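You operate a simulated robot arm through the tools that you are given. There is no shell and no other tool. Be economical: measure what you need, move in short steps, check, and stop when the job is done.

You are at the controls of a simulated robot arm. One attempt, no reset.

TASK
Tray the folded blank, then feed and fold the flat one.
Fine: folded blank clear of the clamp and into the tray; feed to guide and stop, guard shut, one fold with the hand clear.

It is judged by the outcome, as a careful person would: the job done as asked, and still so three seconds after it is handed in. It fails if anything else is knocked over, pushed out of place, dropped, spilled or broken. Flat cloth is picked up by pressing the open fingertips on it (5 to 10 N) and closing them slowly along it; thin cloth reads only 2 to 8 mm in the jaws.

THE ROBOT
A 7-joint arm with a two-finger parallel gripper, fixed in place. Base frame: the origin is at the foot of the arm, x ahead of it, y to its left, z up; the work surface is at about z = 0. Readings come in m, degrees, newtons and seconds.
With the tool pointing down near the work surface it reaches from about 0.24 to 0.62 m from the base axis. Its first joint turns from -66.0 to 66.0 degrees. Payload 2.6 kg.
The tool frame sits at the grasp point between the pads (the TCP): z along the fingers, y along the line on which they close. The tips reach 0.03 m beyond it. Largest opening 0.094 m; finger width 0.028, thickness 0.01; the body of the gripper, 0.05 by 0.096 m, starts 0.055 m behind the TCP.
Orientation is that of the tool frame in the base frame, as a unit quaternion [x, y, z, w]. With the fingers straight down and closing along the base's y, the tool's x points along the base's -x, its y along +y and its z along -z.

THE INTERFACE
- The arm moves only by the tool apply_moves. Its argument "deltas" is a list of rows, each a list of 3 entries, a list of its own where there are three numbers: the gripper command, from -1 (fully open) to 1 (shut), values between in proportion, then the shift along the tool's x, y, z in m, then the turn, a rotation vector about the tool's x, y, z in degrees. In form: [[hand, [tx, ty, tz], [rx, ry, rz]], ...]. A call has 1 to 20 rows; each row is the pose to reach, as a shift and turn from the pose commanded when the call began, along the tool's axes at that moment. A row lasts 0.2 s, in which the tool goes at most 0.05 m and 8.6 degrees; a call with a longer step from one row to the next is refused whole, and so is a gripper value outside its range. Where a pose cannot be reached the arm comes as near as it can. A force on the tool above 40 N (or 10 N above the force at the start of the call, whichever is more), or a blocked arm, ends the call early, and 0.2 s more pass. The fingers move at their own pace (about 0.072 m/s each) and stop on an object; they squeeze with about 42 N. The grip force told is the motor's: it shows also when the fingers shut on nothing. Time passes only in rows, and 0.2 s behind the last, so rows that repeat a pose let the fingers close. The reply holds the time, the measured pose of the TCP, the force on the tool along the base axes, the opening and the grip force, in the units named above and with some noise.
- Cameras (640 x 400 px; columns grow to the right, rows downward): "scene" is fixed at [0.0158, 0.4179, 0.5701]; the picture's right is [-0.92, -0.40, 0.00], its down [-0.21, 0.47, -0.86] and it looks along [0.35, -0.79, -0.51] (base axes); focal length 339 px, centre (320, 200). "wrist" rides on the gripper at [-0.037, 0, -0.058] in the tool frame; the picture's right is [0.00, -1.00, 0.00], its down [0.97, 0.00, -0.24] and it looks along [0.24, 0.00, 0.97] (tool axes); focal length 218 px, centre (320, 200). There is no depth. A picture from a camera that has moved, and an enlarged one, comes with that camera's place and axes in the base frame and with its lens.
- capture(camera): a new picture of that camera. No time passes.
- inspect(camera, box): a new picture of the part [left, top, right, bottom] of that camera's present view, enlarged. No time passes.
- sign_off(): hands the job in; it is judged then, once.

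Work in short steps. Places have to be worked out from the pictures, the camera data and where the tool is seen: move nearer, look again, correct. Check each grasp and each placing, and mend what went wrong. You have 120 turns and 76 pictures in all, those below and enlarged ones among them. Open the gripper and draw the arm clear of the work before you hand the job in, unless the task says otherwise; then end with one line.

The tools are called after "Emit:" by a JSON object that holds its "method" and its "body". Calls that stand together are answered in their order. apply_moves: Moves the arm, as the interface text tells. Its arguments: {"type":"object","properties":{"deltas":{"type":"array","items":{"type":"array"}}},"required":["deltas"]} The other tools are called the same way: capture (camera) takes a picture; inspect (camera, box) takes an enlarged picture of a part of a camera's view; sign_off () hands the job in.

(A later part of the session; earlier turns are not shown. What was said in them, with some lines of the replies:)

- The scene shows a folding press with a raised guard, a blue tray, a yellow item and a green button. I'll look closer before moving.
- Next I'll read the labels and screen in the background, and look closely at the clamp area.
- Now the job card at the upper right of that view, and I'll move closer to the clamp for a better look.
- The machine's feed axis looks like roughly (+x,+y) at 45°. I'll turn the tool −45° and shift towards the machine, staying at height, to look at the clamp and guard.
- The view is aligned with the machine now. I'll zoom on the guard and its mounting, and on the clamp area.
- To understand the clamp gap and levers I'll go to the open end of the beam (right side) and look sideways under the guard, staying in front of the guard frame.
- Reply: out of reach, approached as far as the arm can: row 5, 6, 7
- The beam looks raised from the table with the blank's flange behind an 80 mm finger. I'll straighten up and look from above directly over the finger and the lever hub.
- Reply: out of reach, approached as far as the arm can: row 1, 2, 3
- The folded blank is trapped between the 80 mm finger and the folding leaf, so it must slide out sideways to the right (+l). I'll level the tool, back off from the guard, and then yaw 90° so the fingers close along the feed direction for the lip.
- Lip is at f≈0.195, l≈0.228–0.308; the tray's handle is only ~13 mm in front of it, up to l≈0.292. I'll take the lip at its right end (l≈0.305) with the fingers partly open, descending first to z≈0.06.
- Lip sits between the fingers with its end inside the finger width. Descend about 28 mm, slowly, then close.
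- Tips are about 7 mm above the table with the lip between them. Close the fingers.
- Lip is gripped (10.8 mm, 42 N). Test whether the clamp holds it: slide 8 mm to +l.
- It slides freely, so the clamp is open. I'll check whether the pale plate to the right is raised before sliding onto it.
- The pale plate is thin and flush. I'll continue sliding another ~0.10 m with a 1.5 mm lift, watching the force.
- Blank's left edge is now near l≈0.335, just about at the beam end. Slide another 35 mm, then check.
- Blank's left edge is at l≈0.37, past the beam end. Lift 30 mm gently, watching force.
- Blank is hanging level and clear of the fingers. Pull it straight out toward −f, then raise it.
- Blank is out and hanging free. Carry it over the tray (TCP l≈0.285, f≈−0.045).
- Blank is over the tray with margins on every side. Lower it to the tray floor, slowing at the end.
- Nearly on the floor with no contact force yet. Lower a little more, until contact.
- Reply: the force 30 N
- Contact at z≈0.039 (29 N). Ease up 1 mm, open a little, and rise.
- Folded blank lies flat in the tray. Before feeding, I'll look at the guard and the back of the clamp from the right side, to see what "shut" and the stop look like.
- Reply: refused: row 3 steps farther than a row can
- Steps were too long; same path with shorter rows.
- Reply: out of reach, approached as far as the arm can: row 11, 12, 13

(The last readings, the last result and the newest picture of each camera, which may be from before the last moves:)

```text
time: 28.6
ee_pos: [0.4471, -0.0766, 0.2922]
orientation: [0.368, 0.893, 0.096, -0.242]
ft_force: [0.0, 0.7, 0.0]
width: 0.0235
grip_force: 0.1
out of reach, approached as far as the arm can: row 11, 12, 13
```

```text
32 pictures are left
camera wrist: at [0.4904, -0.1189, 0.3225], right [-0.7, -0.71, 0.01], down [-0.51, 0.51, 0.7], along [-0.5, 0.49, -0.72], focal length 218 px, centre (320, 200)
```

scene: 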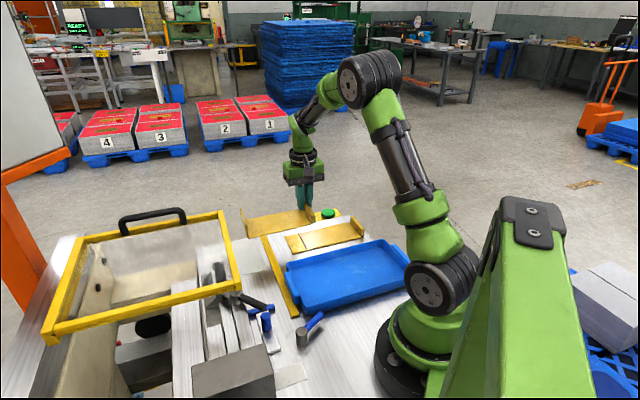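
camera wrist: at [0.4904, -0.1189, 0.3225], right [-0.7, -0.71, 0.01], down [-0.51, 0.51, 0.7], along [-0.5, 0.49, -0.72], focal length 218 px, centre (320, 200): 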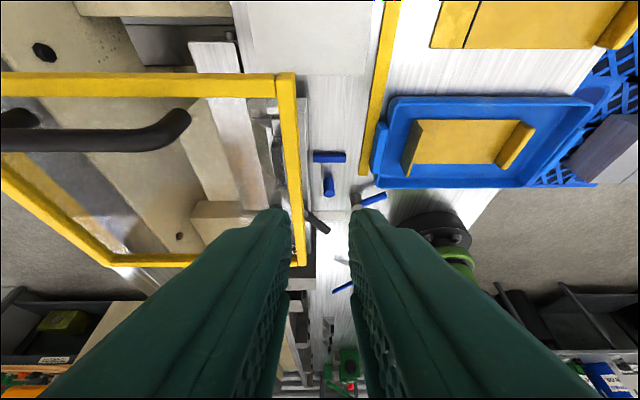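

Emit:
{"method": "inspect", "body": {"camera": "wrist", "box": [0, 60, 330, 280]}}

```text
1.82 times, centred on (165, 170) of wrist
camera zoom: at [0.4904, -0.1189, 0.3225], right [-0.7, -0.71, 0.01], down [-0.51, 0.51, 0.7], along [-0.5, 0.49, -0.72], focal length 397 px, centre (602, 254)
```

zoom: 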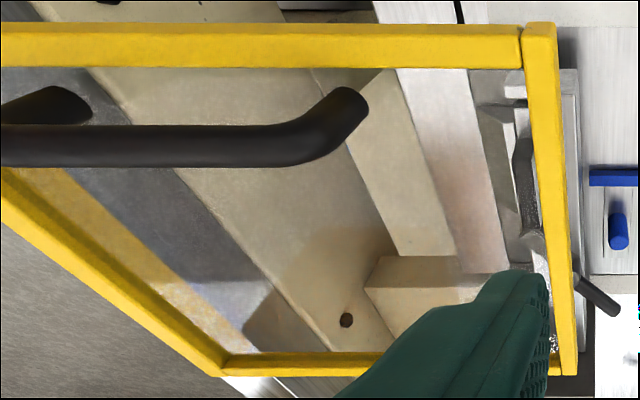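

The guard is a horizontal lid centred over the finger, at the end of its rail; I'll test it later. The tray blocks a straight feed, so the flat blank must go forward along the right side and then slide left to the blue guide. Heading to its lip now.

Emit:
{"method": "apply_moves", "body": {"deltas": [[0.5, [-0.014, -0.034, 0.0085], [0, 0, 0]], [0.5, [-0.028, -0.068, 0.017], [0, -6, 0]], [0.5, [-0.042, -0.102, 0.0255], [0, -12, 0]], [0.5, [-0.056, -0.136, 0.034], [0, -18, 0]], [0.5, [-0.07, -0.17, 0.0425], [0, -24, 0]], [0.5, [-0.084, -0.204, 0.051], [0, -30, 0]], [0.5, [-0.098, -0.238, 0.0595], [0, -30, 0]], [0.5, [-0.112, -0.272, 0.068], [0, -30, 0]], [0.5, [-0.126, -0.306, 0.0765], [0, -30, 0]], [0.5, [-0.14, -0.341, 0.0853], [0, -30, 0]], [0.5, [-0.14, -0.341, 0.0853], [0, -30, 0]]]}}

Emit:
{"method": "capture", "body": {"camera": "wrist"}}

```text
time: 31.0
ee_pos: [0.2624, -0.3773, 0.147]
orientation: [0.381, 0.924, -0.001, 0.0]
ft_force: [0.2, -0.1, -0.8]
width: 0.0234
grip_force: 0.0
```

```text
30 pictures are left
camera wrist: at [0.2874, -0.4016, 0.2045], right [-0.71, -0.71, 0.0], down [-0.69, 0.69, 0.24], along [-0.17, 0.17, -0.97], focal length 218 px, centre (320, 200)
```

wrist: 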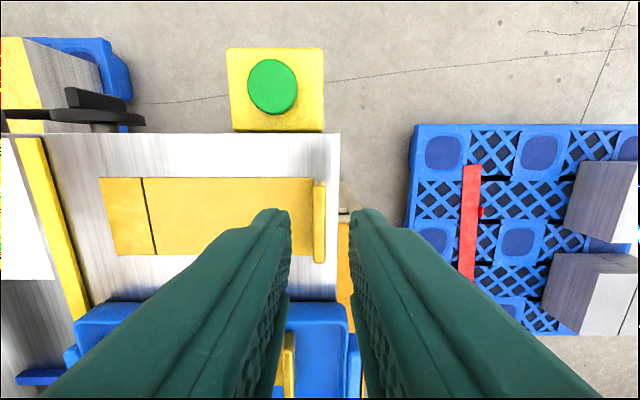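

Lip centre f≈−0.080, l≈0.377–0.457; fold line is 0.1675 m ahead of it, matching the folded piece. The tool is over its right end; descend in stages.

Emit:
{"method": "apply_moves", "body": {"deltas": [[0.5, [0, 0.001, 0.03], [0, 0, 0]], [0.5, [0, 0.001, 0.06], [0, 0, 0]], [0.5, [0, 0.001, 0.085], [0, 0, 0]], [0.5, [0, 0.001, 0.085], [0, 0, 0]]]}}

Emit:
{"method": "capture", "body": {"camera": "wrist"}}

```text
time: 32.0
ee_pos: [0.2604, -0.3782, 0.0621]
orientation: [0.383, 0.924, 0.001, -0.001]
ft_force: [-1.0, 0.4, 0.1]
width: 0.0237
grip_force: 0.1
```

```text
29 pictures are left
camera wrist: at [0.2869, -0.4025, 0.1191], right [-0.71, -0.71, 0.0], down [-0.69, 0.69, 0.24], along [-0.17, 0.17, -0.97], focal length 218 px, centre (320, 200)
```

wrist: 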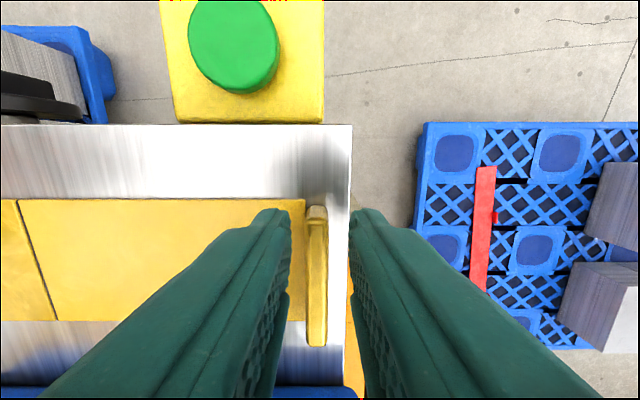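

Lip is centred between the fingers. Descend to z≈0.037 and close.

Emit:
{"method": "apply_moves", "body": {"deltas": [[0.5, [0, 0, 0.01], [0, 0, 0]], [0.5, [0, 0, 0.02], [0, 0, 0]], [0.5, [0, 0, 0.025], [0, 0, 0]], [0.5, [0, 0, 0.025], [0, 0, 0]], [0.7, [0, 0, 0.025], [0, 0, 0]], [0.85, [0, 0, 0.025], [0, 0, 0]], [1, [0, 0, 0.025], [0, 0, 0]], [1, [0, 0, 0.025], [0, 0, 0]]]}}

Emit:
{"method": "capture", "body": {"camera": "wrist"}}

```text
time: 33.8
ee_pos: [0.2627, -0.3794, 0.0373]
orientation: [0.383, 0.924, 0.0, -0.001]
ft_force: [-0.2, -0.1, 0.0]
width: 0.0107
grip_force: 41.9
```

```text
28 pictures are left
camera wrist: at [0.2879, -0.4029, 0.0951], right [-0.71, -0.71, 0.0], down [-0.69, 0.69, 0.24], along [-0.17, 0.17, -0.97], focal length 218 px, centre (320, 200)
```

wrist: 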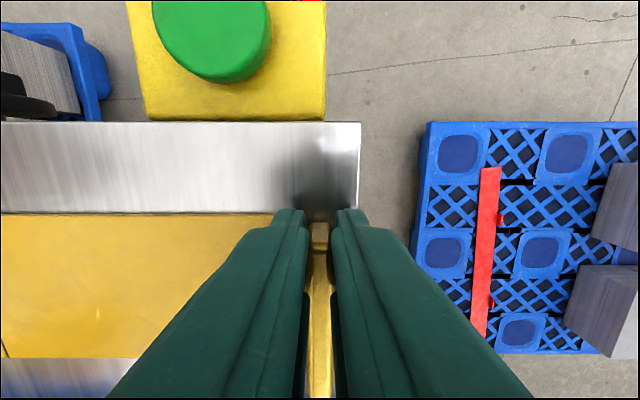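

Held (10.7 mm). Lift 20 mm and carry forward along the right side to about 25 mm short of the folded blank's former lip line.

Emit:
{"method": "apply_moves", "body": {"deltas": [[1, [0, 0, -0.01], [0, 0, 0]], [1, [0, 0, -0.02], [0, 0, 0]], [1, [0, 0.04, -0.02], [0, 0, 0]], [1, [0, 0.08, -0.02], [0, 0, 0]], [1, [0, 0.12, -0.02], [0, 0, 0]], [1, [0, 0.16, -0.02], [0, 0, 0]], [1, [0, 0.2, -0.02], [0, 0, 0]], [1, [0, 0.23, -0.02], [0, 0, 0]], [1, [0, 0.25, -0.02], [0, 0, 0]], [1, [0, 0.25, -0.02], [0, 0, 0]]]}}

Emit:
{"method": "capture", "body": {"camera": "wrist"}}

Emit:
{"method": "inspect", "body": {"camera": "scene", "box": [140, 190, 320, 310]}}

```text
time: 36.0
ee_pos: [0.438, -0.1986, 0.0573]
orientation: [0.383, 0.924, 0.001, -0.001]
ft_force: [-0.3, -0.5, -0.6]
width: 0.0104
grip_force: 41.9
```

```text
27 pictures are left
camera wrist: at [0.465, -0.2238, 0.1143], right [-0.71, -0.71, 0.0], down [-0.69, 0.69, 0.24], along [-0.17, 0.17, -0.97], focal length 218 px, centre (320, 200)
```

wrist: 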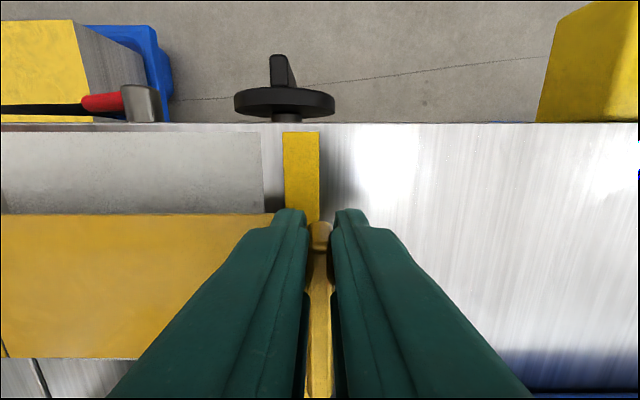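

```text
3.33 times, centred on (230, 250) of scene
camera zoom: at [0.0158, 0.4179, 0.5701], right [-0.92, -0.4, 0.0], down [-0.21, 0.47, -0.86], along [0.35, -0.79, -0.51], focal length 1129 px, centre (620, 33)
```

zoom: 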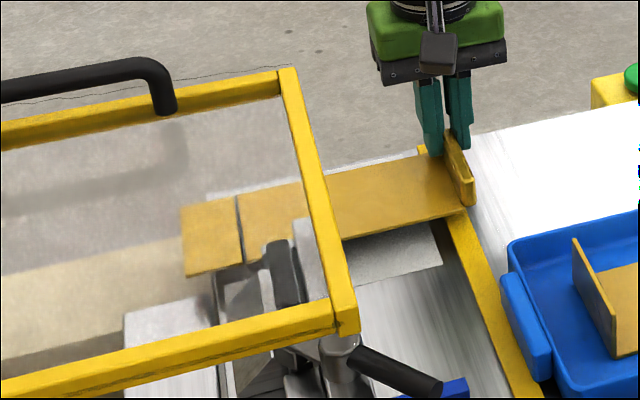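

Now at f≈0.169. Go forward to f≈0.191 and lower to just above the table.

Emit:
{"method": "apply_moves", "body": {"deltas": [[1, [0, 0.012, 0], [0, 0, 0]], [1, [0, 0.022, 0], [0, 0, 0]], [1, [0, 0.022, 0.01], [0, 0, 0]], [1, [0, 0.022, 0.017], [0, 0, 0]], [1, [0, 0.022, 0.0185], [0, 0, 0]], [1, [0, 0.022, 0.0185], [0, 0, 0]]]}}

Emit:
{"method": "inspect", "body": {"camera": "scene", "box": [140, 190, 320, 310]}}

```text
time: 37.4
ee_pos: [0.4567, -0.1869, 0.041]
orientation: [0.381, 0.924, 0.001, 0.003]
ft_force: [0.5, 1.8, 30.2]
width: 0.0106
grip_force: 42.5
```

```text
3.33 times, centred on (230, 250) of scene
camera zoom: at [0.0156, 0.4179, 0.57], right [-0.92, -0.4, 0.0], down [-0.21, 0.47, -0.86], along [0.35, -0.79, -0.51], focal length 1129 px, centre (620, 33)
```

zoom: 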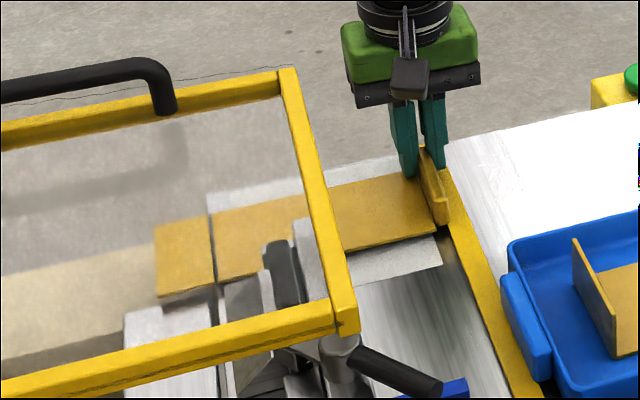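

30 N contact 4 mm early: the lip is likely resting on the edge of the yellow strip (strip to f≈0.19). Raise, go 5 mm further, and lower again.

Emit:
{"method": "apply_moves", "body": {"deltas": [[1, [0, 0, -0.004], [0, 0, 0]], [1, [0, 0.005, -0.004], [0, 0, 0]], [1, [0, 0.005, -0.004], [0, 0, 0]]]}}

Emit:
{"method": "apply_moves", "body": {"deltas": [[1, [0, 0, 0.002], [0, 0, 0]], [1, [0, 0, 0.003], [0, 0, 0]], [1, [0, 0, 0.003], [0, 0, 0]]]}}

```text
time: 38.2
ee_pos: [0.456, -0.1802, 0.0409]
orientation: [0.382, 0.924, 0.0, -0.003]
ft_force: [-0.3, -0.8, -0.6]
width: 0.0105
grip_force: 41.9
```

```text
time: 39.0
ee_pos: [0.4569, -0.1816, 0.0401]
orientation: [0.383, 0.924, 0.0, -0.002]
ft_force: [-0.4, -0.1, -0.7]
width: 0.0106
grip_force: 42.2
```

No force now; lip is behind the strip at f≈0.1945. Slide left (−l) toward the guide, with 15–20 mm left to go.

Emit:
{"method": "apply_moves", "body": {"deltas": [[1, [0.01, 0, 0], [0, 0, 0]], [1, [0.02, 0, 0], [0, 0, 0]], [1, [0.03, 0, 0], [0, 0, 0]], [1, [0.04, 0, 0], [0, 0, 0]], [1, [0.05, 0, 0], [0, 0, 0]], [1, [0.06, 0, 0], [0, 0, 0]], [1, [0.07, 0, 0], [0, 0, 0]]]}}

Emit:
{"method": "inspect", "body": {"camera": "scene", "box": [140, 190, 320, 310]}}

```text
time: 40.6
ee_pos: [0.4072, -0.1313, 0.0398]
orientation: [0.383, 0.924, 0.001, -0.001]
ft_force: [0.3, -0.2, -0.3]
width: 0.0106
grip_force: 41.9
```

```text
3.33 times, centred on (230, 250) of scene
camera zoom: at [0.0158, 0.4179, 0.5701], right [-0.92, -0.4, 0.0], down [-0.21, 0.47, -0.86], along [0.35, -0.79, -0.51], focal length 1129 px, centre (620, 33)
```

zoom: 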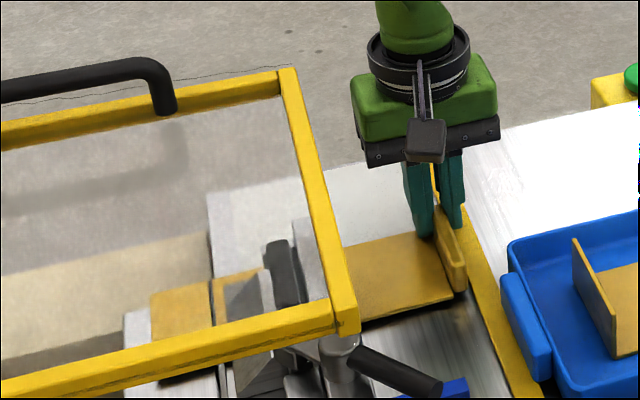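

It enters under the finger without force. Continue to within ~10 mm of the guide.

Emit:
{"method": "apply_moves", "body": {"deltas": [[1, [0.01, 0, 0], [0, 0, 0]], [1, [0.02, 0, 0], [0, 0, 0]], [1, [0.03, 0, 0], [0, 0, 0]], [1, [0.04, 0, 0], [0, 0, 0]], [1, [0.05, 0, 0], [0, 0, 0]], [1, [0.06, 0, 0], [0, 0, 0]], [1, [0.066, 0, 0], [0, 0, 0]]]}}

Emit:
{"method": "capture", "body": {"camera": "wrist"}}

```text
time: 42.2
ee_pos: [0.3618, -0.0855, 0.0379]
orientation: [0.382, 0.924, 0.0, 0.0]
ft_force: [0.4, -0.6, 0.2]
width: 0.0106
grip_force: 42.2
```

```text
23 pictures are left
camera wrist: at [0.3868, -0.1106, 0.0948], right [-0.71, -0.71, 0.0], down [-0.69, 0.69, 0.24], along [-0.17, 0.17, -0.97], focal length 218 px, centre (320, 200)
```

wrist: 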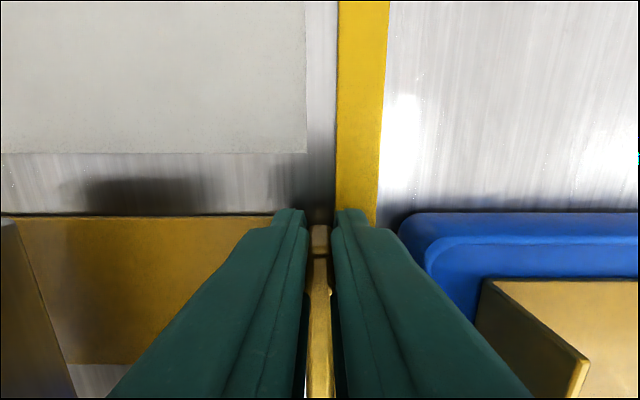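

About 11 mm from the guide. Creep in and watch for a lateral force.

Emit:
{"method": "apply_moves", "body": {"deltas": [[1, [0.004, 0, 0], [0, 0, 0]], [1, [0.008, 0, 0], [0, 0, 0]], [1, [0.01, 0, 0], [0, 0, 0]], [1, [0.01, 0, 0], [0, 0, 0]]]}}

Emit:
{"method": "apply_moves", "body": {"deltas": [[1, [0.001, 0, 0], [0, 0, 0]], [1, [0.001, 0, 0], [0, 0, 0]]]}}

Emit:
{"method": "apply_moves", "body": {"deltas": [[1, [0.001, 0, 0], [0, 0, 0]], [1, [0.001, 0, 0], [0, 0, 0]]]}}

```text
time: 43.2
ee_pos: [0.3548, -0.0805, 0.039]
orientation: [0.382, 0.924, 0.001, 0.0]
ft_force: [-0.9, 0.1, -1.6]
width: 0.0106
grip_force: 42.5
```

```text
time: 43.8
ee_pos: [0.3541, -0.0776, 0.0376]
orientation: [0.382, 0.924, 0.001, 0.0]
ft_force: [-0.6, 0.6, -0.2]
width: 0.0106
grip_force: 41.7
```

```text
time: 44.4
ee_pos: [0.3531, -0.0773, 0.0395]
orientation: [0.381, 0.925, 0.0, 0.0]
ft_force: [-0.5, 0.0, 0.0]
width: 0.0108
grip_force: 42.8
```

Emit:
{"method": "apply_moves", "body": {"deltas": [[1, [0.001, 0, 0], [0, 0, 0]], [1, [0.001, 0, 0], [0, 0, 0]]]}}

Emit:
{"method": "apply_moves", "body": {"deltas": [[1, [0.001, 0, 0], [0, 0, 0]], [1, [0.001, 0, 0], [0, 0, 0]]]}}

Emit:
{"method": "capture", "body": {"camera": "wrist"}}

Emit:
{"method": "inspect", "body": {"camera": "scene", "box": [200, 250, 320, 330]}}

```text
time: 45.0
ee_pos: [0.3527, -0.0769, 0.0392]
orientation: [0.383, 0.924, 0.0, 0.0]
ft_force: [3.8, -3.9, -1.1]
width: 0.0104
grip_force: 41.5
```

```text
time: 45.6
ee_pos: [0.3516, -0.0763, 0.0391]
orientation: [0.382, 0.924, 0.0, 0.002]
ft_force: [6.0, -9.0, -1.4]
width: 0.0106
grip_force: 42.2
```

```text
22 pictures are left
camera wrist: at [0.3777, -0.1009, 0.0967], right [-0.71, -0.71, 0.0], down [-0.69, 0.69, 0.24], along [-0.17, 0.17, -0.97], focal length 218 px, centre (320, 200)
```

wrist: 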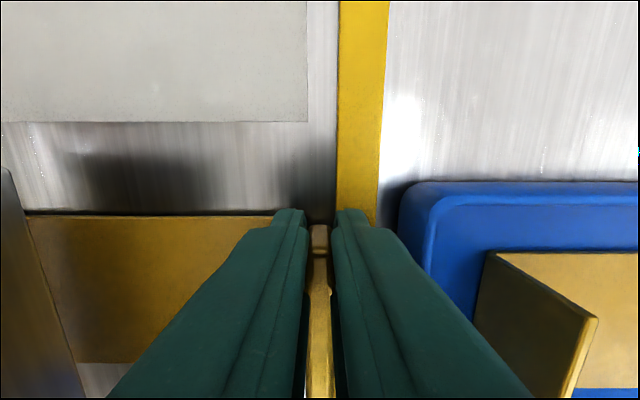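

```text
5.00 times, centred on (260, 290) of scene
camera zoom: at [0.0158, 0.4179, 0.57], right [-0.92, -0.4, 0.0], down [-0.21, 0.47, -0.86], along [0.35, -0.79, -0.51], focal length 1693 px, centre (620, -250)
```

zoom: 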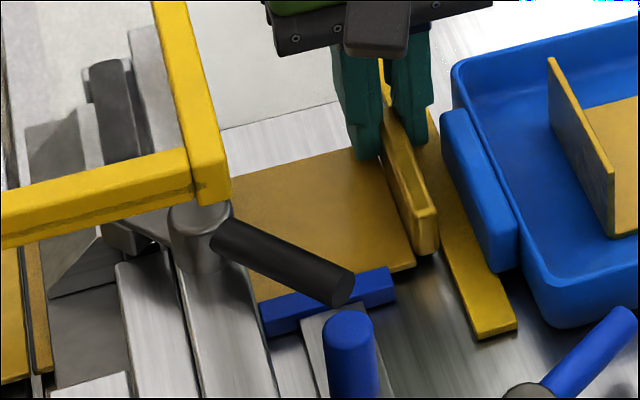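

Contact with the guide (≈8–10 N lateral). Ease slightly, then feed forward in 1 mm steps looking for the stop.

Emit:
{"method": "apply_moves", "body": {"deltas": [[1, [-0.001, 0.001, 0.001], [0, 0, 0]], [1, [-0.001, 0.001, 0.001], [0, 0, 0]]]}}

Emit:
{"method": "apply_moves", "body": {"deltas": [[1, [0, 0.001, 0], [0, 0, 0]], [1, [0, 0.001, 0], [0, 0, 0]]]}}

Emit:
{"method": "apply_moves", "body": {"deltas": [[1, [0, 0.001, 0], [0, 0, 0]], [1, [0, 0.001, 0], [0, 0, 0]]]}}

```text
time: 46.2
ee_pos: [0.3527, -0.0751, 0.0384]
orientation: [0.383, 0.924, 0.001, -0.001]
ft_force: [2.8, -4.8, 1.8]
width: 0.0105
grip_force: 42.0
```

```text
time: 46.8
ee_pos: [0.3538, -0.0752, 0.0381]
orientation: [0.382, 0.924, -0.001, 0.0]
ft_force: [2.9, -5.0, -1.3]
width: 0.0109
grip_force: 42.5
```

```text
time: 47.4
ee_pos: [0.354, -0.0727, 0.0392]
orientation: [0.383, 0.924, 0.0, 0.0]
ft_force: [2.1, -4.5, 0.8]
width: 0.0106
grip_force: 42.2
```

Emit:
{"method": "inspect", "body": {"camera": "scene", "box": [160, 270, 260, 350]}}

```text
5.00 times, centred on (210, 310) of scene
camera zoom: at [0.0158, 0.4179, 0.57], right [-0.92, -0.4, 0.0], down [-0.21, 0.47, -0.86], along [0.35, -0.79, -0.51], focal length 1693 px, centre (870, -350)
```

zoom: 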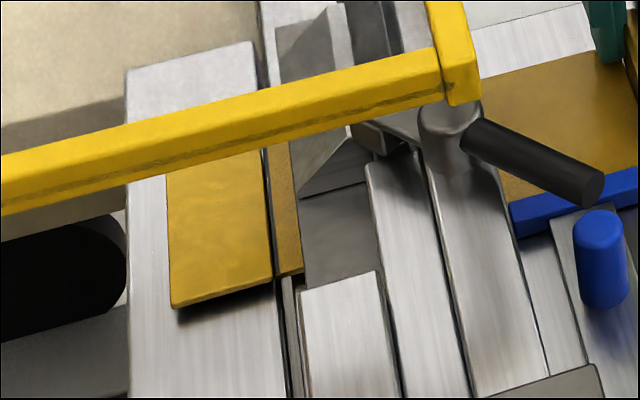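

The fold line is now ~3–4 mm past the leaf's edge and nothing stops it in +f. So the yellow strip is the guide (lip runs against it) and the blue piece is the stop. Check the READY/EDGE screen for changes.

Emit:
{"method": "inspect", "body": {"camera": "scene", "box": [50, 10, 110, 48]}}

```text
10.53 times, centred on (80, 29) of scene
camera zoom: at [0.0158, 0.4179, 0.57], right [-0.92, -0.4, 0.0], down [-0.21, 0.47, -0.86], along [0.35, -0.79, -0.51], focal length 3564 px, centre (2846, 2000)
```

zoom: 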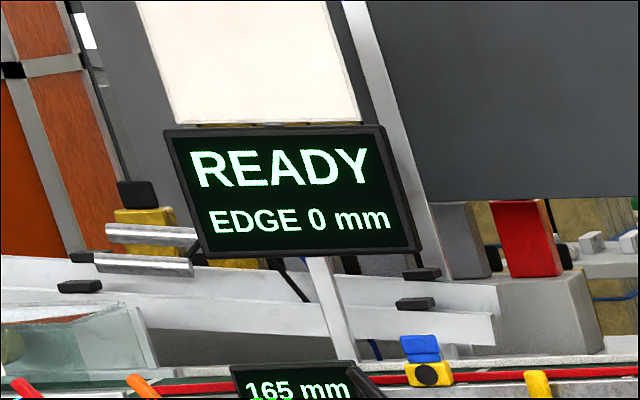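

Screen is unrelated. Lower the lip to the table, then draw back against the strip.

Emit:
{"method": "apply_moves", "body": {"deltas": [[1, [0, 0, 0.001], [0, 0, 0]], [1, [0, 0, 0.001], [0, 0, 0]]]}}

Emit:
{"method": "apply_moves", "body": {"deltas": [[1, [0, 0, 0.0008], [0, 0, 0]], [1, [0, 0, 0.0008], [0, 0, 0]]]}}

```text
time: 48.0
ee_pos: [0.3546, -0.0735, 0.0374]
orientation: [0.382, 0.924, 0.0, -0.001]
ft_force: [1.3, -0.2, 0.3]
width: 0.0108
grip_force: 42.4
```

```text
time: 48.6
ee_pos: [0.3541, -0.075, 0.0367]
orientation: [0.381, 0.924, 0.001, -0.001]
ft_force: [-0.1, -0.5, 0.2]
width: 0.0106
grip_force: 42.2
```

Emit:
{"method": "apply_moves", "body": {"deltas": [[1, [0, -0.002, 0], [0, 0, 0]], [1, [0, -0.002, 0], [0, 0, 0]]]}}

Emit:
{"method": "apply_moves", "body": {"deltas": [[1, [0, -0.001, 0], [0, 0, 0]], [1, [0, -0.001, 0], [0, 0, 0]]]}}

Emit:
{"method": "apply_moves", "body": {"deltas": [[1, [0, -0.001, 0], [0, 0, 0]], [1, [0, -0.001, 0], [0, 0, 0]]]}}

```text
time: 49.2
ee_pos: [0.3533, -0.076, 0.036]
orientation: [0.384, 0.923, 0.0, 0.001]
ft_force: [1.1, 0.1, -0.4]
width: 0.0107
grip_force: 41.8
```

```text
time: 49.8
ee_pos: [0.3533, -0.0774, 0.0363]
orientation: [0.383, 0.924, 0.0, 0.0]
ft_force: [0.0, 0.2, 0.7]
width: 0.0107
grip_force: 42.2
```

```text
time: 50.4
ee_pos: [0.3509, -0.0768, 0.0367]
orientation: [0.382, 0.924, 0.001, -0.001]
ft_force: [1.5, 1.6, -0.4]
width: 0.0107
grip_force: 42.4
```

Slight force in +f at f≈0.194, just as the folded blank sat. Nudge another 0.7 mm back to confirm, and then nudge toward the blue stop.

Emit:
{"method": "apply_moves", "body": {"deltas": [[1, [0, -0.0007, 0], [0, 0, 0]], [1, [0, -0.0007, 0], [0, 0, 0]]]}}

Emit:
{"method": "apply_moves", "body": {"deltas": [[1, [0.0006, 0, 0], [0, 0, 0]], [1, [0.0012, 0, 0], [0, 0, 0]]]}}

```text
time: 51.0
ee_pos: [0.3511, -0.0772, 0.0358]
orientation: [0.382, 0.924, 0.001, 0.001]
ft_force: [6.5, 4.1, 0.2]
width: 0.0106
grip_force: 42.4
```

```text
time: 51.6
ee_pos: [0.3504, -0.0764, 0.0363]
orientation: [0.382, 0.924, 0.0, 0.001]
ft_force: [12.7, 1.5, 1.4]
width: 0.0104
grip_force: 42.2
```

Both guide (≈10 N) and stop (≈8 N) contacts are confirmed. Ease the pressure, open slightly and rise straight up.

Emit:
{"method": "apply_moves", "body": {"deltas": [[1, [-0.0008, 0.0008, 0], [0, 0, 0]], [0.75, [-0.0008, 0.0008, 0], [0, 0, 0]], [0.5, [-0.0008, 0.0008, 0], [0, 0, 0]], [0.5, [-0.0008, 0.0008, 0], [0, 0, 0]], [0.5, [-0.0008, 0.0008, -0.01], [0, 0, 0]], [0.5, [-0.0008, 0.0008, -0.04], [0, 0, 0]], [0.5, [-0.0008, 0.0008, -0.08], [0, 0, 0]], [0.5, [-0.0008, 0.0008, -0.12], [0, 0, 0]]]}}

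Emit:
{"method": "capture", "body": {"camera": "wrist"}}

Emit:
{"method": "inspect", "body": {"camera": "scene", "box": [160, 250, 320, 350]}}

```text
time: 53.4
ee_pos: [0.3515, -0.0791, 0.1561]
orientation: [0.383, 0.924, 0.0, 0.0]
ft_force: [1.1, 1.2, -0.3]
width: 0.0234
grip_force: 0.2
```

```text
18 pictures are left
camera wrist: at [0.3768, -0.1035, 0.2143], right [-0.71, -0.71, 0.0], down [-0.69, 0.69, 0.24], along [-0.17, 0.17, -0.97], focal length 218 px, centre (320, 200)
```

wrist: 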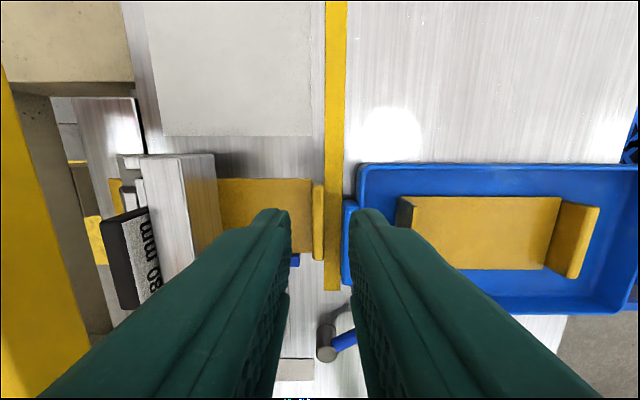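

```text
4.00 times, centred on (240, 300) of scene
camera zoom: at [0.0158, 0.4179, 0.5701], right [-0.92, -0.4, 0.0], down [-0.21, 0.47, -0.86], along [0.35, -0.79, -0.51], focal length 1354 px, centre (640, -200)
```

zoom: 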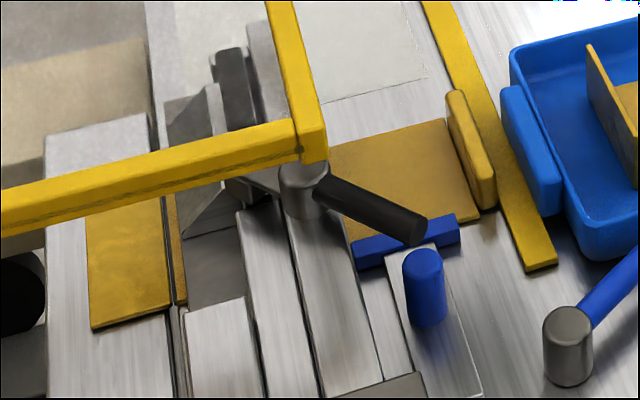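

Blank is placed with its fold line on the leaf gap. Now the guard: I'll move up above its handle with closed fingers, to test gently that it is really shut.

Emit:
{"method": "apply_moves", "body": {"deltas": [[1, [0, 0, -0.045], [0, 0, 0]], [1, [0, 0, -0.09], [0, 0, 0]], [1, [0, 0, -0.13], [0, 0, 0]], [1, [-0.01, 0.04, -0.13], [0, 0, 0]], [1, [-0.02, 0.08, -0.13], [0, 0, 0]], [1, [-0.03, 0.12, -0.13], [0, 0, 0]], [1, [-0.04, 0.16, -0.13], [0, 0, 0]], [1, [-0.05, 0.2, -0.13], [0, 0, 0]], [1, [-0.054, 0.217, -0.13], [0, 0, 0]], [1, [-0.054, 0.217, -0.13], [0, 0, 0]]]}}

Emit:
{"method": "capture", "body": {"camera": "wrist"}}

Emit:
{"method": "inspect", "body": {"camera": "scene", "box": [30, 170, 270, 320]}}

```text
time: 55.6
ee_pos: [0.541, 0.0404, 0.2866]
orientation: [0.383, 0.924, 0.001, -0.001]
ft_force: [-0.4, 0.2, 0.0]
width: 0.0
grip_force: 32.6
```

```text
16 pictures are left
camera wrist: at [0.5678, 0.0154, 0.344], right [-0.71, -0.71, 0.0], down [-0.69, 0.69, 0.24], along [-0.17, 0.17, -0.97], focal length 218 px, centre (320, 200)
```

wrist: 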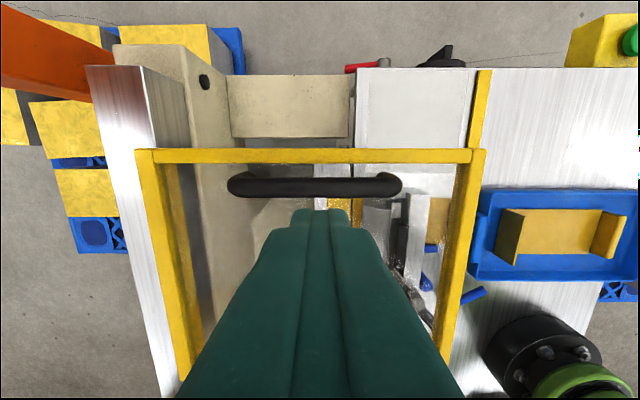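

```text
2.67 times, centred on (150, 245) of scene
camera zoom: at [0.0158, 0.4179, 0.5701], right [-0.92, -0.4, 0.0], down [-0.21, 0.47, -0.86], along [0.35, -0.79, -0.51], focal length 903 px, centre (773, 80)
```

zoom: 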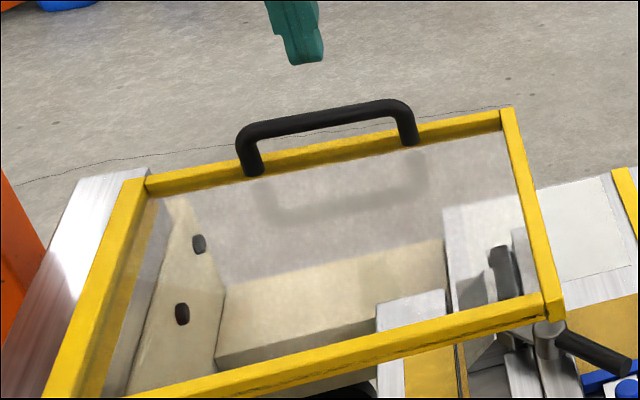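

Move over the handle (l≈0.365) and approach its top slowly.

Emit:
{"method": "apply_moves", "body": {"deltas": [[1, [-0.011, 0.003, 0.01], [0, 0, 0]], [1, [-0.011, 0.003, 0.02], [0, 0, 0]], [1, [-0.011, 0.003, 0.03], [0, 0, 0]], [1, [-0.011, 0.003, 0.036], [0, 0, 0]]]}}

Emit:
{"method": "inspect", "body": {"camera": "scene", "box": [90, 180, 210, 260]}}

```text
time: 56.6
ee_pos: [0.5523, 0.0344, 0.2483]
orientation: [0.382, 0.924, 0.0, -0.001]
ft_force: [-0.3, 0.6, -0.3]
width: 0.0001
grip_force: 32.9
```

```text
5.00 times, centred on (150, 220) of scene
camera zoom: at [0.0158, 0.4179, 0.5701], right [-0.92, -0.4, 0.0], down [-0.21, 0.47, -0.86], along [0.35, -0.79, -0.51], focal length 1693 px, centre (1170, 100)
```

zoom: 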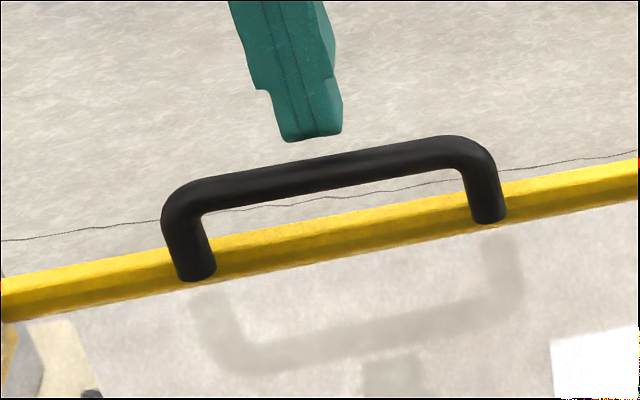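

Tip is ~10 mm above the handle. Descend gently until contact.

Emit:
{"method": "apply_moves", "body": {"deltas": [[1, [0, 0, 0.004], [0, 0, 0]], [1, [0, 0, 0.008], [0, 0, 0]], [1, [0, 0, 0.008], [0, 0, 0]]]}}

Emit:
{"method": "apply_moves", "body": {"deltas": [[1, [0, 0, 0.002], [0, 0, 0]], [1, [0, 0, 0.002], [0, 0, 0]]]}}

Emit:
{"method": "apply_moves", "body": {"deltas": [[1, [0, 0, 0.002], [0, 0, 0]], [1, [0, 0, 0.002], [0, 0, 0]]]}}

Emit:
{"method": "apply_moves", "body": {"deltas": [[1, [0, 0, 0.002], [0, 0, 0]], [1, [0, 0, 0.002], [0, 0, 0]]]}}

```text
time: 57.4
ee_pos: [0.5518, 0.034, 0.2426]
orientation: [0.383, 0.924, 0.0, -0.001]
ft_force: [-0.3, -0.4, 0.2]
width: 0.0
grip_force: 33.1
```

```text
time: 58.0
ee_pos: [0.5527, 0.0333, 0.2405]
orientation: [0.382, 0.924, 0.0, 0.0]
ft_force: [-0.2, -0.2, 0.5]
width: 0.0
grip_force: 32.6
```

```text
time: 58.6
ee_pos: [0.5513, 0.0353, 0.2381]
orientation: [0.382, 0.924, 0.0, -0.001]
ft_force: [-0.3, 0.8, 0.5]
width: 0.0
grip_force: 32.5
```

```text
time: 59.2
ee_pos: [0.552, 0.0346, 0.2376]
orientation: [0.383, 0.924, 0.002, 0.001]
ft_force: [-10.2, 0.8, 17.6]
width: 0.0
grip_force: 33.3
```

Contact: 18 N. One more small step to see whether it yields or is solid.

Emit:
{"method": "apply_moves", "body": {"deltas": [[1, [0, 0, 0.001], [0, 0, 0]], [1, [0, 0, 0.001], [0, 0, 0]]]}}

Emit:
{"method": "inspect", "body": {"camera": "scene", "box": [30, 170, 270, 320]}}

```text
time: 59.8
ee_pos: [0.5535, 0.035, 0.2381]
orientation: [0.383, 0.924, 0.002, 0.002]
ft_force: [-16.5, 0.8, 28.6]
width: 0.0001
grip_force: 33.1
```

```text
2.67 times, centred on (150, 245) of scene
camera zoom: at [0.0155, 0.4179, 0.5701], right [-0.92, -0.4, 0.0], down [-0.21, 0.47, -0.86], along [0.35, -0.79, -0.51], focal length 903 px, centre (773, 80)
```

zoom: 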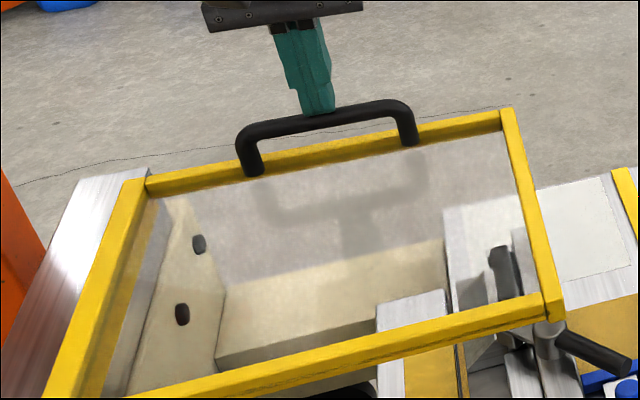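

The guard is solid under 28 N, already at its limit: shut. Lift off and go to the green button, staying clear of the lid, blank and tray.

Emit:
{"method": "apply_moves", "body": {"deltas": [[1, [0, 0, -0.02], [0, 0, 0]], [1, [0, 0, -0.05], [0, 0, 0]], [1, [-0.01, -0.04, -0.05], [0, 0, 0]], [1, [-0.02, -0.08, -0.05], [0, 0, 0]], [1, [-0.03, -0.12, -0.05], [0, 0, 0]], [1, [-0.045, -0.16, -0.05], [0, 0, 0]], [1, [-0.06, -0.2, -0.05], [0, 0, 0]], [1, [-0.075, -0.24, -0.04], [0, 0, 0]], [1, [-0.09, -0.28, -0.02], [0, 0, 0]], [1, [-0.105, -0.32, 0.0], [0, 0, 0]], [1, [-0.12, -0.36, 0.02], [0, 0, 0]], [1, [-0.135, -0.4, 0.04], [0, 0, 0]], [1, [-0.15, -0.43, 0.07], [0, 0, 0]], [1, [-0.168, -0.447, 0.1], [0, 0, 0]], [1, [-0.168, -0.447, 0.11], [0, 0, 0]]]}}

Emit:
{"method": "capture", "body": {"camera": "wrist"}}

Emit:
{"method": "capture", "body": {"camera": "scene"}}

```text
time: 63.0
ee_pos: [0.3542, -0.4013, 0.1247]
orientation: [0.382, 0.924, 0.0, 0.0]
ft_force: [0.2, -0.4, -0.1]
width: 0.0001
grip_force: 32.8
```

```text
12 pictures are left
camera wrist: at [0.3806, -0.4265, 0.182], right [-0.71, -0.71, 0.0], down [-0.69, 0.69, 0.24], along [-0.17, 0.17, -0.97], focal length 218 px, centre (320, 200)
```

wrist: 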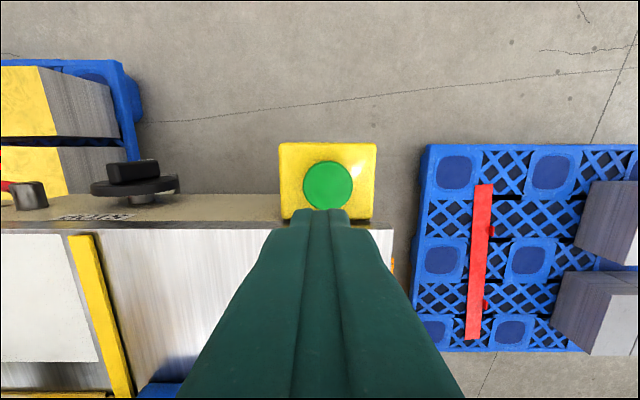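

```text
11 pictures are left
```

scene: 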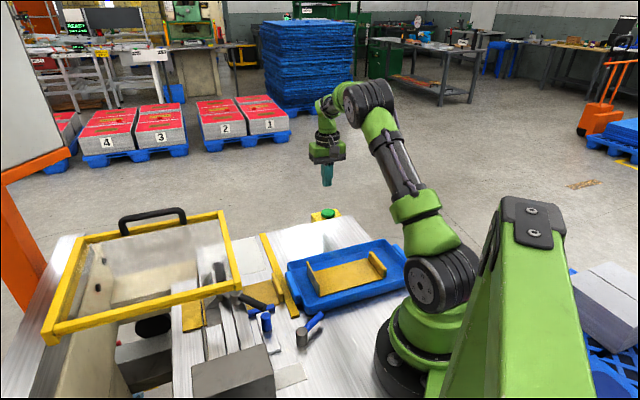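

A label is visible on the table edge by the handwheel; read it before pressing.

Emit:
{"method": "inspect", "body": {"camera": "wrist", "box": [0, 140, 200, 265]}}

```text
3.20 times, centred on (100, 202) of wrist
camera zoom: at [0.3806, -0.4265, 0.182], right [-0.71, -0.71, 0.0], down [-0.69, 0.69, 0.24], along [-0.17, 0.17, -0.97], focal length 698 px, centre (1024, 192)
```

zoom: 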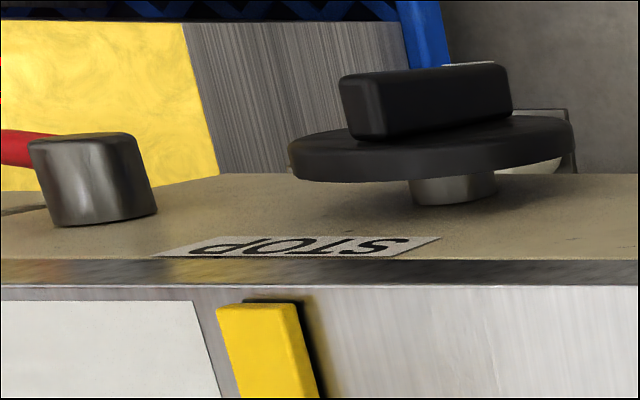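

There's a STOP knob in line with the yellow strip, and a red lever next to it. I'll look at the red lever's label before pressing.

Emit:
{"method": "apply_moves", "body": {"deltas": [[1, [0, 0.04, -0.03], [0, 0, 0]], [1, [0, 0.08, -0.05], [0, 0, 0]], [1, [0, 0.12, -0.05], [0, 0, 0]], [1, [0, 0.16, -0.05], [0, 0, 0]], [1, [0, 0.2, -0.05], [0, 0, 0]], [1, [0, 0.24, -0.05], [0, 0, 0]]]}}

Emit:
{"method": "capture", "body": {"camera": "wrist"}}

```text
time: 64.4
ee_pos: [0.5264, -0.2322, 0.1774]
orientation: [0.383, 0.924, 0.001, -0.001]
ft_force: [0.2, -0.4, 0.5]
width: 0.0001
grip_force: 32.9
```

```text
9 pictures are left
camera wrist: at [0.5518, -0.2567, 0.2352], right [-0.71, -0.71, 0.0], down [-0.69, 0.69, 0.24], along [-0.17, 0.17, -0.97], focal length 218 px, centre (320, 200)
```

wrist: 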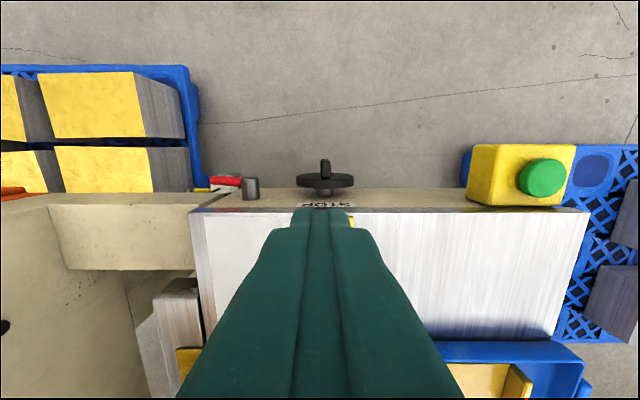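

Emit:
{"method": "inspect", "body": {"camera": "wrist", "box": [180, 150, 390, 260]}}

```text
3.05 times, centred on (285, 205) of wrist
camera zoom: at [0.5518, -0.2567, 0.2352], right [-0.71, -0.71, 0.0], down [-0.69, 0.69, 0.24], along [-0.17, 0.17, -0.97], focal length 665 px, centre (427, 185)
```

zoom: 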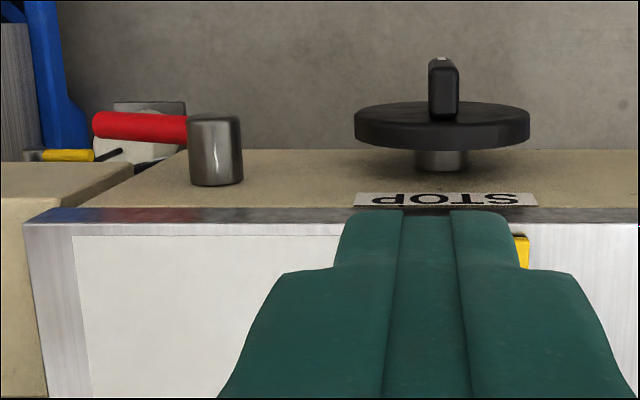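

No further setting seems needed; the stop lies exactly where the folded blank's lip sat. Go to above the button.

Emit:
{"method": "apply_moves", "body": {"deltas": [[1, [0, -0.04, 0], [0, 0, 0]], [1, [0, -0.08, 0], [0, 0, 0]], [1, [0, -0.12, 0], [0, 0, 0]], [1, [0, -0.16, 0], [0, 0, 0]], [1, [-0.002, -0.2, 0.02], [0, 0, 0]], [1, [-0.004, -0.24, 0.04], [0, 0, 0]], [1, [-0.004, -0.247, 0.08], [0, 0, 0]], [1, [-0.004, -0.247, 0.1], [0, 0, 0]], [1, [-0.004, -0.247, 0.1], [0, 0, 0]]]}}

Emit:
{"method": "inspect", "body": {"camera": "scene", "box": [280, 160, 380, 230]}}

```text
time: 66.4
ee_pos: [0.3535, -0.4126, 0.0739]
orientation: [0.383, 0.924, 0.0, -0.001]
ft_force: [0.6, 0.5, -0.7]
width: 0.0
grip_force: 33.3
```

```text
5.71 times, centred on (330, 195) of scene
camera zoom: at [0.0158, 0.4179, 0.5701], right [-0.92, -0.4, 0.0], down [-0.21, 0.47, -0.86], along [0.35, -0.79, -0.51], focal length 1935 px, centre (263, 229)
```

zoom: 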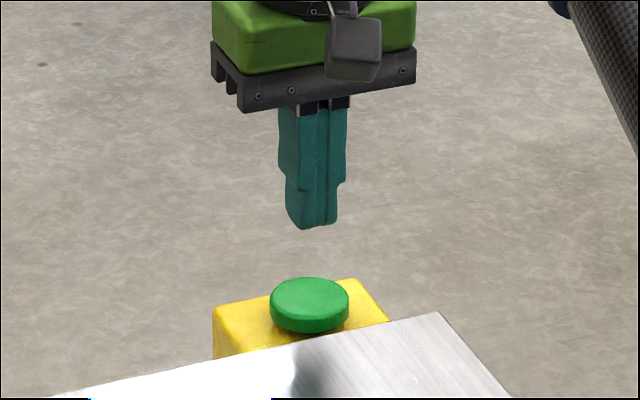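

Tip is ~40 mm above the button and aligned. Descend near, then press once in a single downward motion.

Emit:
{"method": "apply_moves", "body": {"deltas": [[1, [0, 0, 0.012], [0, 0, 0]], [1, [0, 0, 0.024], [0, 0, 0]], [1, [0, 0, 0.034], [0, 0, 0]], [1, [0, 0, 0.034], [0, 0, 0]]]}}

Emit:
{"method": "apply_moves", "body": {"deltas": [[1, [0, 0, 0.003], [0, 0, 0]], [1, [0, 0, 0.006], [0, 0, 0]], [1, [0, 0, 0.008], [0, 0, 0]]]}}

```text
time: 67.4
ee_pos: [0.3547, -0.4121, 0.0413]
orientation: [0.383, 0.924, 0.0, -0.001]
ft_force: [-0.3, 0.3, 0.1]
width: 0.0
grip_force: 33.2
```

```text
time: 68.2
ee_pos: [0.3541, -0.4097, 0.0328]
orientation: [0.381, 0.924, 0.0, -0.001]
ft_force: [0.3, 0.0, 0.0]
width: 0.0001
grip_force: 32.2
```

Not touching yet (tip z≈0.003). Continue down with small steps.

Emit:
{"method": "apply_moves", "body": {"deltas": [[1, [0, 0, 0.002], [0, 0, 0]], [1, [0, 0, 0.004], [0, 0, 0]], [1, [0, 0, 0.006], [0, 0, 0]]]}}

Emit:
{"method": "inspect", "body": {"camera": "scene", "box": [140, 180, 400, 345]}}

```text
time: 69.0
ee_pos: [0.3533, -0.4095, 0.0279]
orientation: [0.383, 0.924, 0.001, -0.001]
ft_force: [-0.5, 0.8, 2.6]
width: 0.0001
grip_force: 33.6
```

```text
2.42 times, centred on (270, 262) of scene
camera zoom: at [0.0157, 0.4179, 0.57], right [-0.92, -0.4, 0.0], down [-0.21, 0.47, -0.86], along [0.35, -0.79, -0.51], focal length 821 px, centre (441, 48)
```

zoom: 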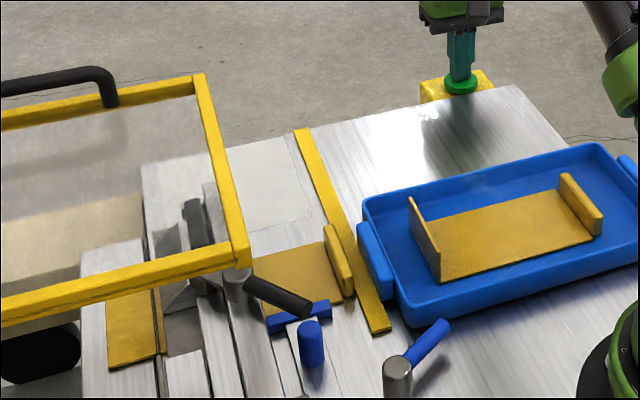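

Light contact (2.6 N) with the button. Press it through a few more mm, then release upward.

Emit:
{"method": "apply_moves", "body": {"deltas": [[1, [0, 0, 0.002], [0, 0, 0]], [1, [0, 0, 0.004], [0, 0, 0]], [1, [0, 0, 0.004], [0, 0, 0]]]}}

Emit:
{"method": "inspect", "body": {"camera": "scene", "box": [140, 180, 400, 345]}}

```text
time: 69.8
ee_pos: [0.3534, -0.4083, 0.0231]
orientation: [0.382, 0.924, 0.0, 0.001]
ft_force: [1.3, -0.3, 6.2]
width: 0.0002
grip_force: 33.5
```

```text
2.42 times, centred on (270, 262) of scene
camera zoom: at [0.0157, 0.4179, 0.57], right [-0.92, -0.4, 0.0], down [-0.21, 0.47, -0.86], along [0.35, -0.79, -0.51], focal length 821 px, centre (441, 48)
```

zoom: 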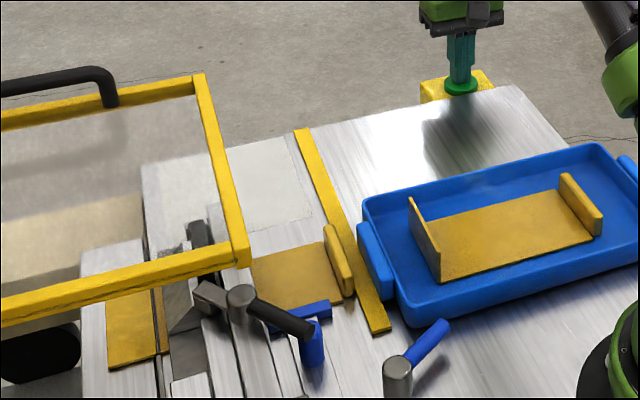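

The cycle has started: the clamp is coming down. Hold still for a second and watch.

Emit:
{"method": "apply_moves", "body": {"deltas": [[1, [0, 0, 0], [0, 0, 0]], [1, [0, 0, 0], [0, 0, 0]], [1, [0, 0, 0], [0, 0, 0]], [1, [0, 0, 0], [0, 0, 0]], [1, [0, 0, 0], [0, 0, 0]], [1, [0, 0, 0], [0, 0, 0]]]}}

Emit:
{"method": "inspect", "body": {"camera": "scene", "box": [140, 180, 400, 345]}}

```text
time: 71.2
ee_pos: [0.3534, -0.4084, 0.0239]
orientation: [0.381, 0.924, 0.0, 0.001]
ft_force: [4.5, -1.0, 9.2]
width: 0.0
grip_force: 33.3
```

```text
2.42 times, centred on (270, 262) of scene
camera zoom: at [0.0157, 0.4179, 0.57], right [-0.92, -0.4, 0.0], down [-0.21, 0.47, -0.86], along [0.35, -0.79, -0.51], focal length 821 px, centre (441, 48)
```

zoom: 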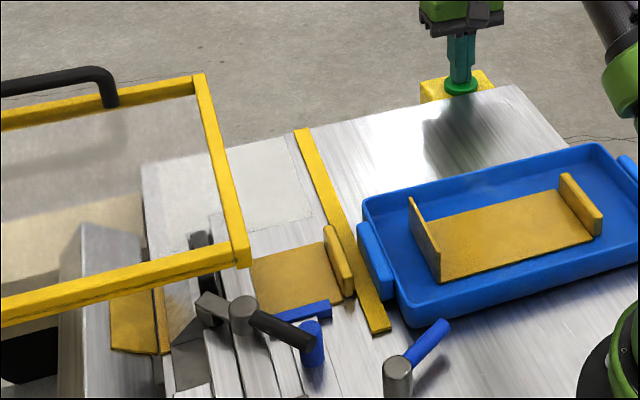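

The leaf is swinging up. Hold another second, then release the button.

Emit:
{"method": "apply_moves", "body": {"deltas": [[1, [0, 0, 0], [0, 0, 0]], [1, [0, 0, 0], [0, 0, 0]], [1, [0, 0, 0], [0, 0, 0]], [1, [0, 0, 0], [0, 0, 0]], [1, [0, 0, 0], [0, 0, 0]]]}}

Emit:
{"method": "inspect", "body": {"camera": "scene", "box": [140, 180, 400, 345]}}

```text
time: 72.4
ee_pos: [0.3529, -0.4099, 0.0244]
orientation: [0.383, 0.924, 0.0, 0.0]
ft_force: [2.8, 0.4, 8.9]
width: 0.0
grip_force: 33.2
```

```text
2.42 times, centred on (270, 262) of scene
camera zoom: at [0.0157, 0.4179, 0.57], right [-0.92, -0.4, 0.0], down [-0.21, 0.47, -0.86], along [0.35, -0.79, -0.51], focal length 821 px, centre (441, 48)
```

zoom: 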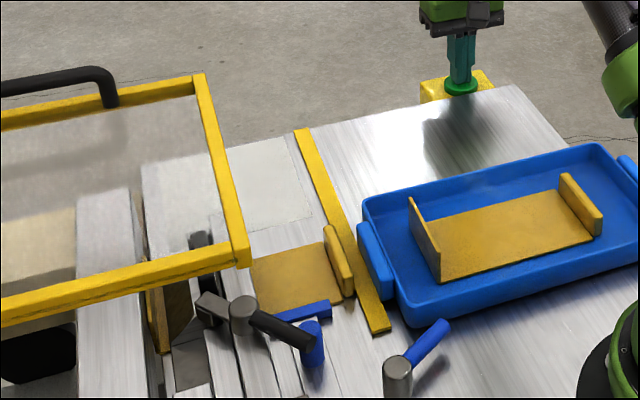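

The flap is up at ~90° — fold made, leaf returning. Lift straight off the button now and move clear, with time for the cycle to finish.

Emit:
{"method": "apply_moves", "body": {"deltas": [[1, [0, 0, -0.03], [0, 0, 0]], [1, [0, 0, -0.07], [0, 0, 0]], [1, [0, 0, -0.11], [0, 0, 0]], [1, [0, 0, -0.15], [0, 0, 0]], [1, [0, 0, -0.19], [0, 0, 0]], [0, [0, 0, -0.22], [0, 0, 0]], [-1, [0, 0, -0.25], [0, 0, 0]], [-1, [0, 0, -0.25], [0, 0, 0]], [-1, [0, 0, -0.25], [0, 0, 0]], [-1, [0, 0, -0.25], [0, 0, 0]], [-1, [0, 0, -0.25], [0, 0, 0]], [-1, [0, 0, -0.25], [0, 0, 0]], [-1, [0, 0, -0.25], [0, 0, 0]], [-1, [0, 0, -0.25], [0, 0, 0]], [-1, [0, 0, -0.25], [0, 0, 0]], [-1, [0, 0, -0.25], [0, 0, 0]]]}}

Emit:
{"method": "inspect", "body": {"camera": "scene", "box": [140, 180, 400, 345]}}

```text
time: 75.8
ee_pos: [0.3544, -0.4072, 0.2745]
orientation: [0.383, 0.924, 0.0, -0.001]
ft_force: [0.4, 0.6, 0.4]
width: 0.0942
grip_force: 0.0
```

```text
2.42 times, centred on (270, 262) of scene
camera zoom: at [0.0158, 0.4179, 0.5701], right [-0.92, -0.4, 0.0], down [-0.21, 0.47, -0.86], along [0.35, -0.79, -0.51], focal length 821 px, centre (441, 48)
```

zoom: 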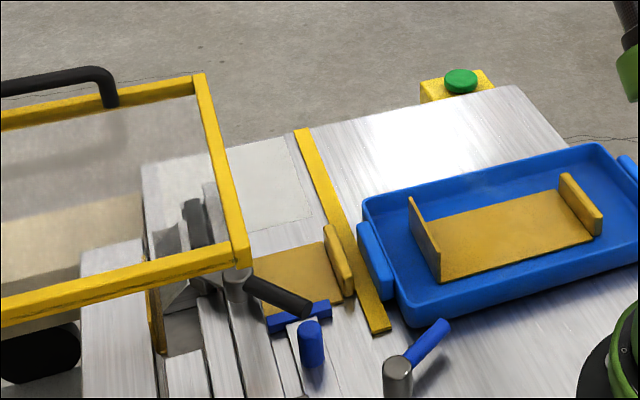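

The cycle finished: leaf down, clamp reopened, the flange stands at 90°, and the folded blank is in the tray. The hand is open and clear, so I'm handing in.

Emit:
{"method": "sign_off", "body": {}}

```text
The job is handed in.
```

The folded blank is in the tray, and the flat one was fed against the guide and stop and folded once with the guard shut and the hand clear.
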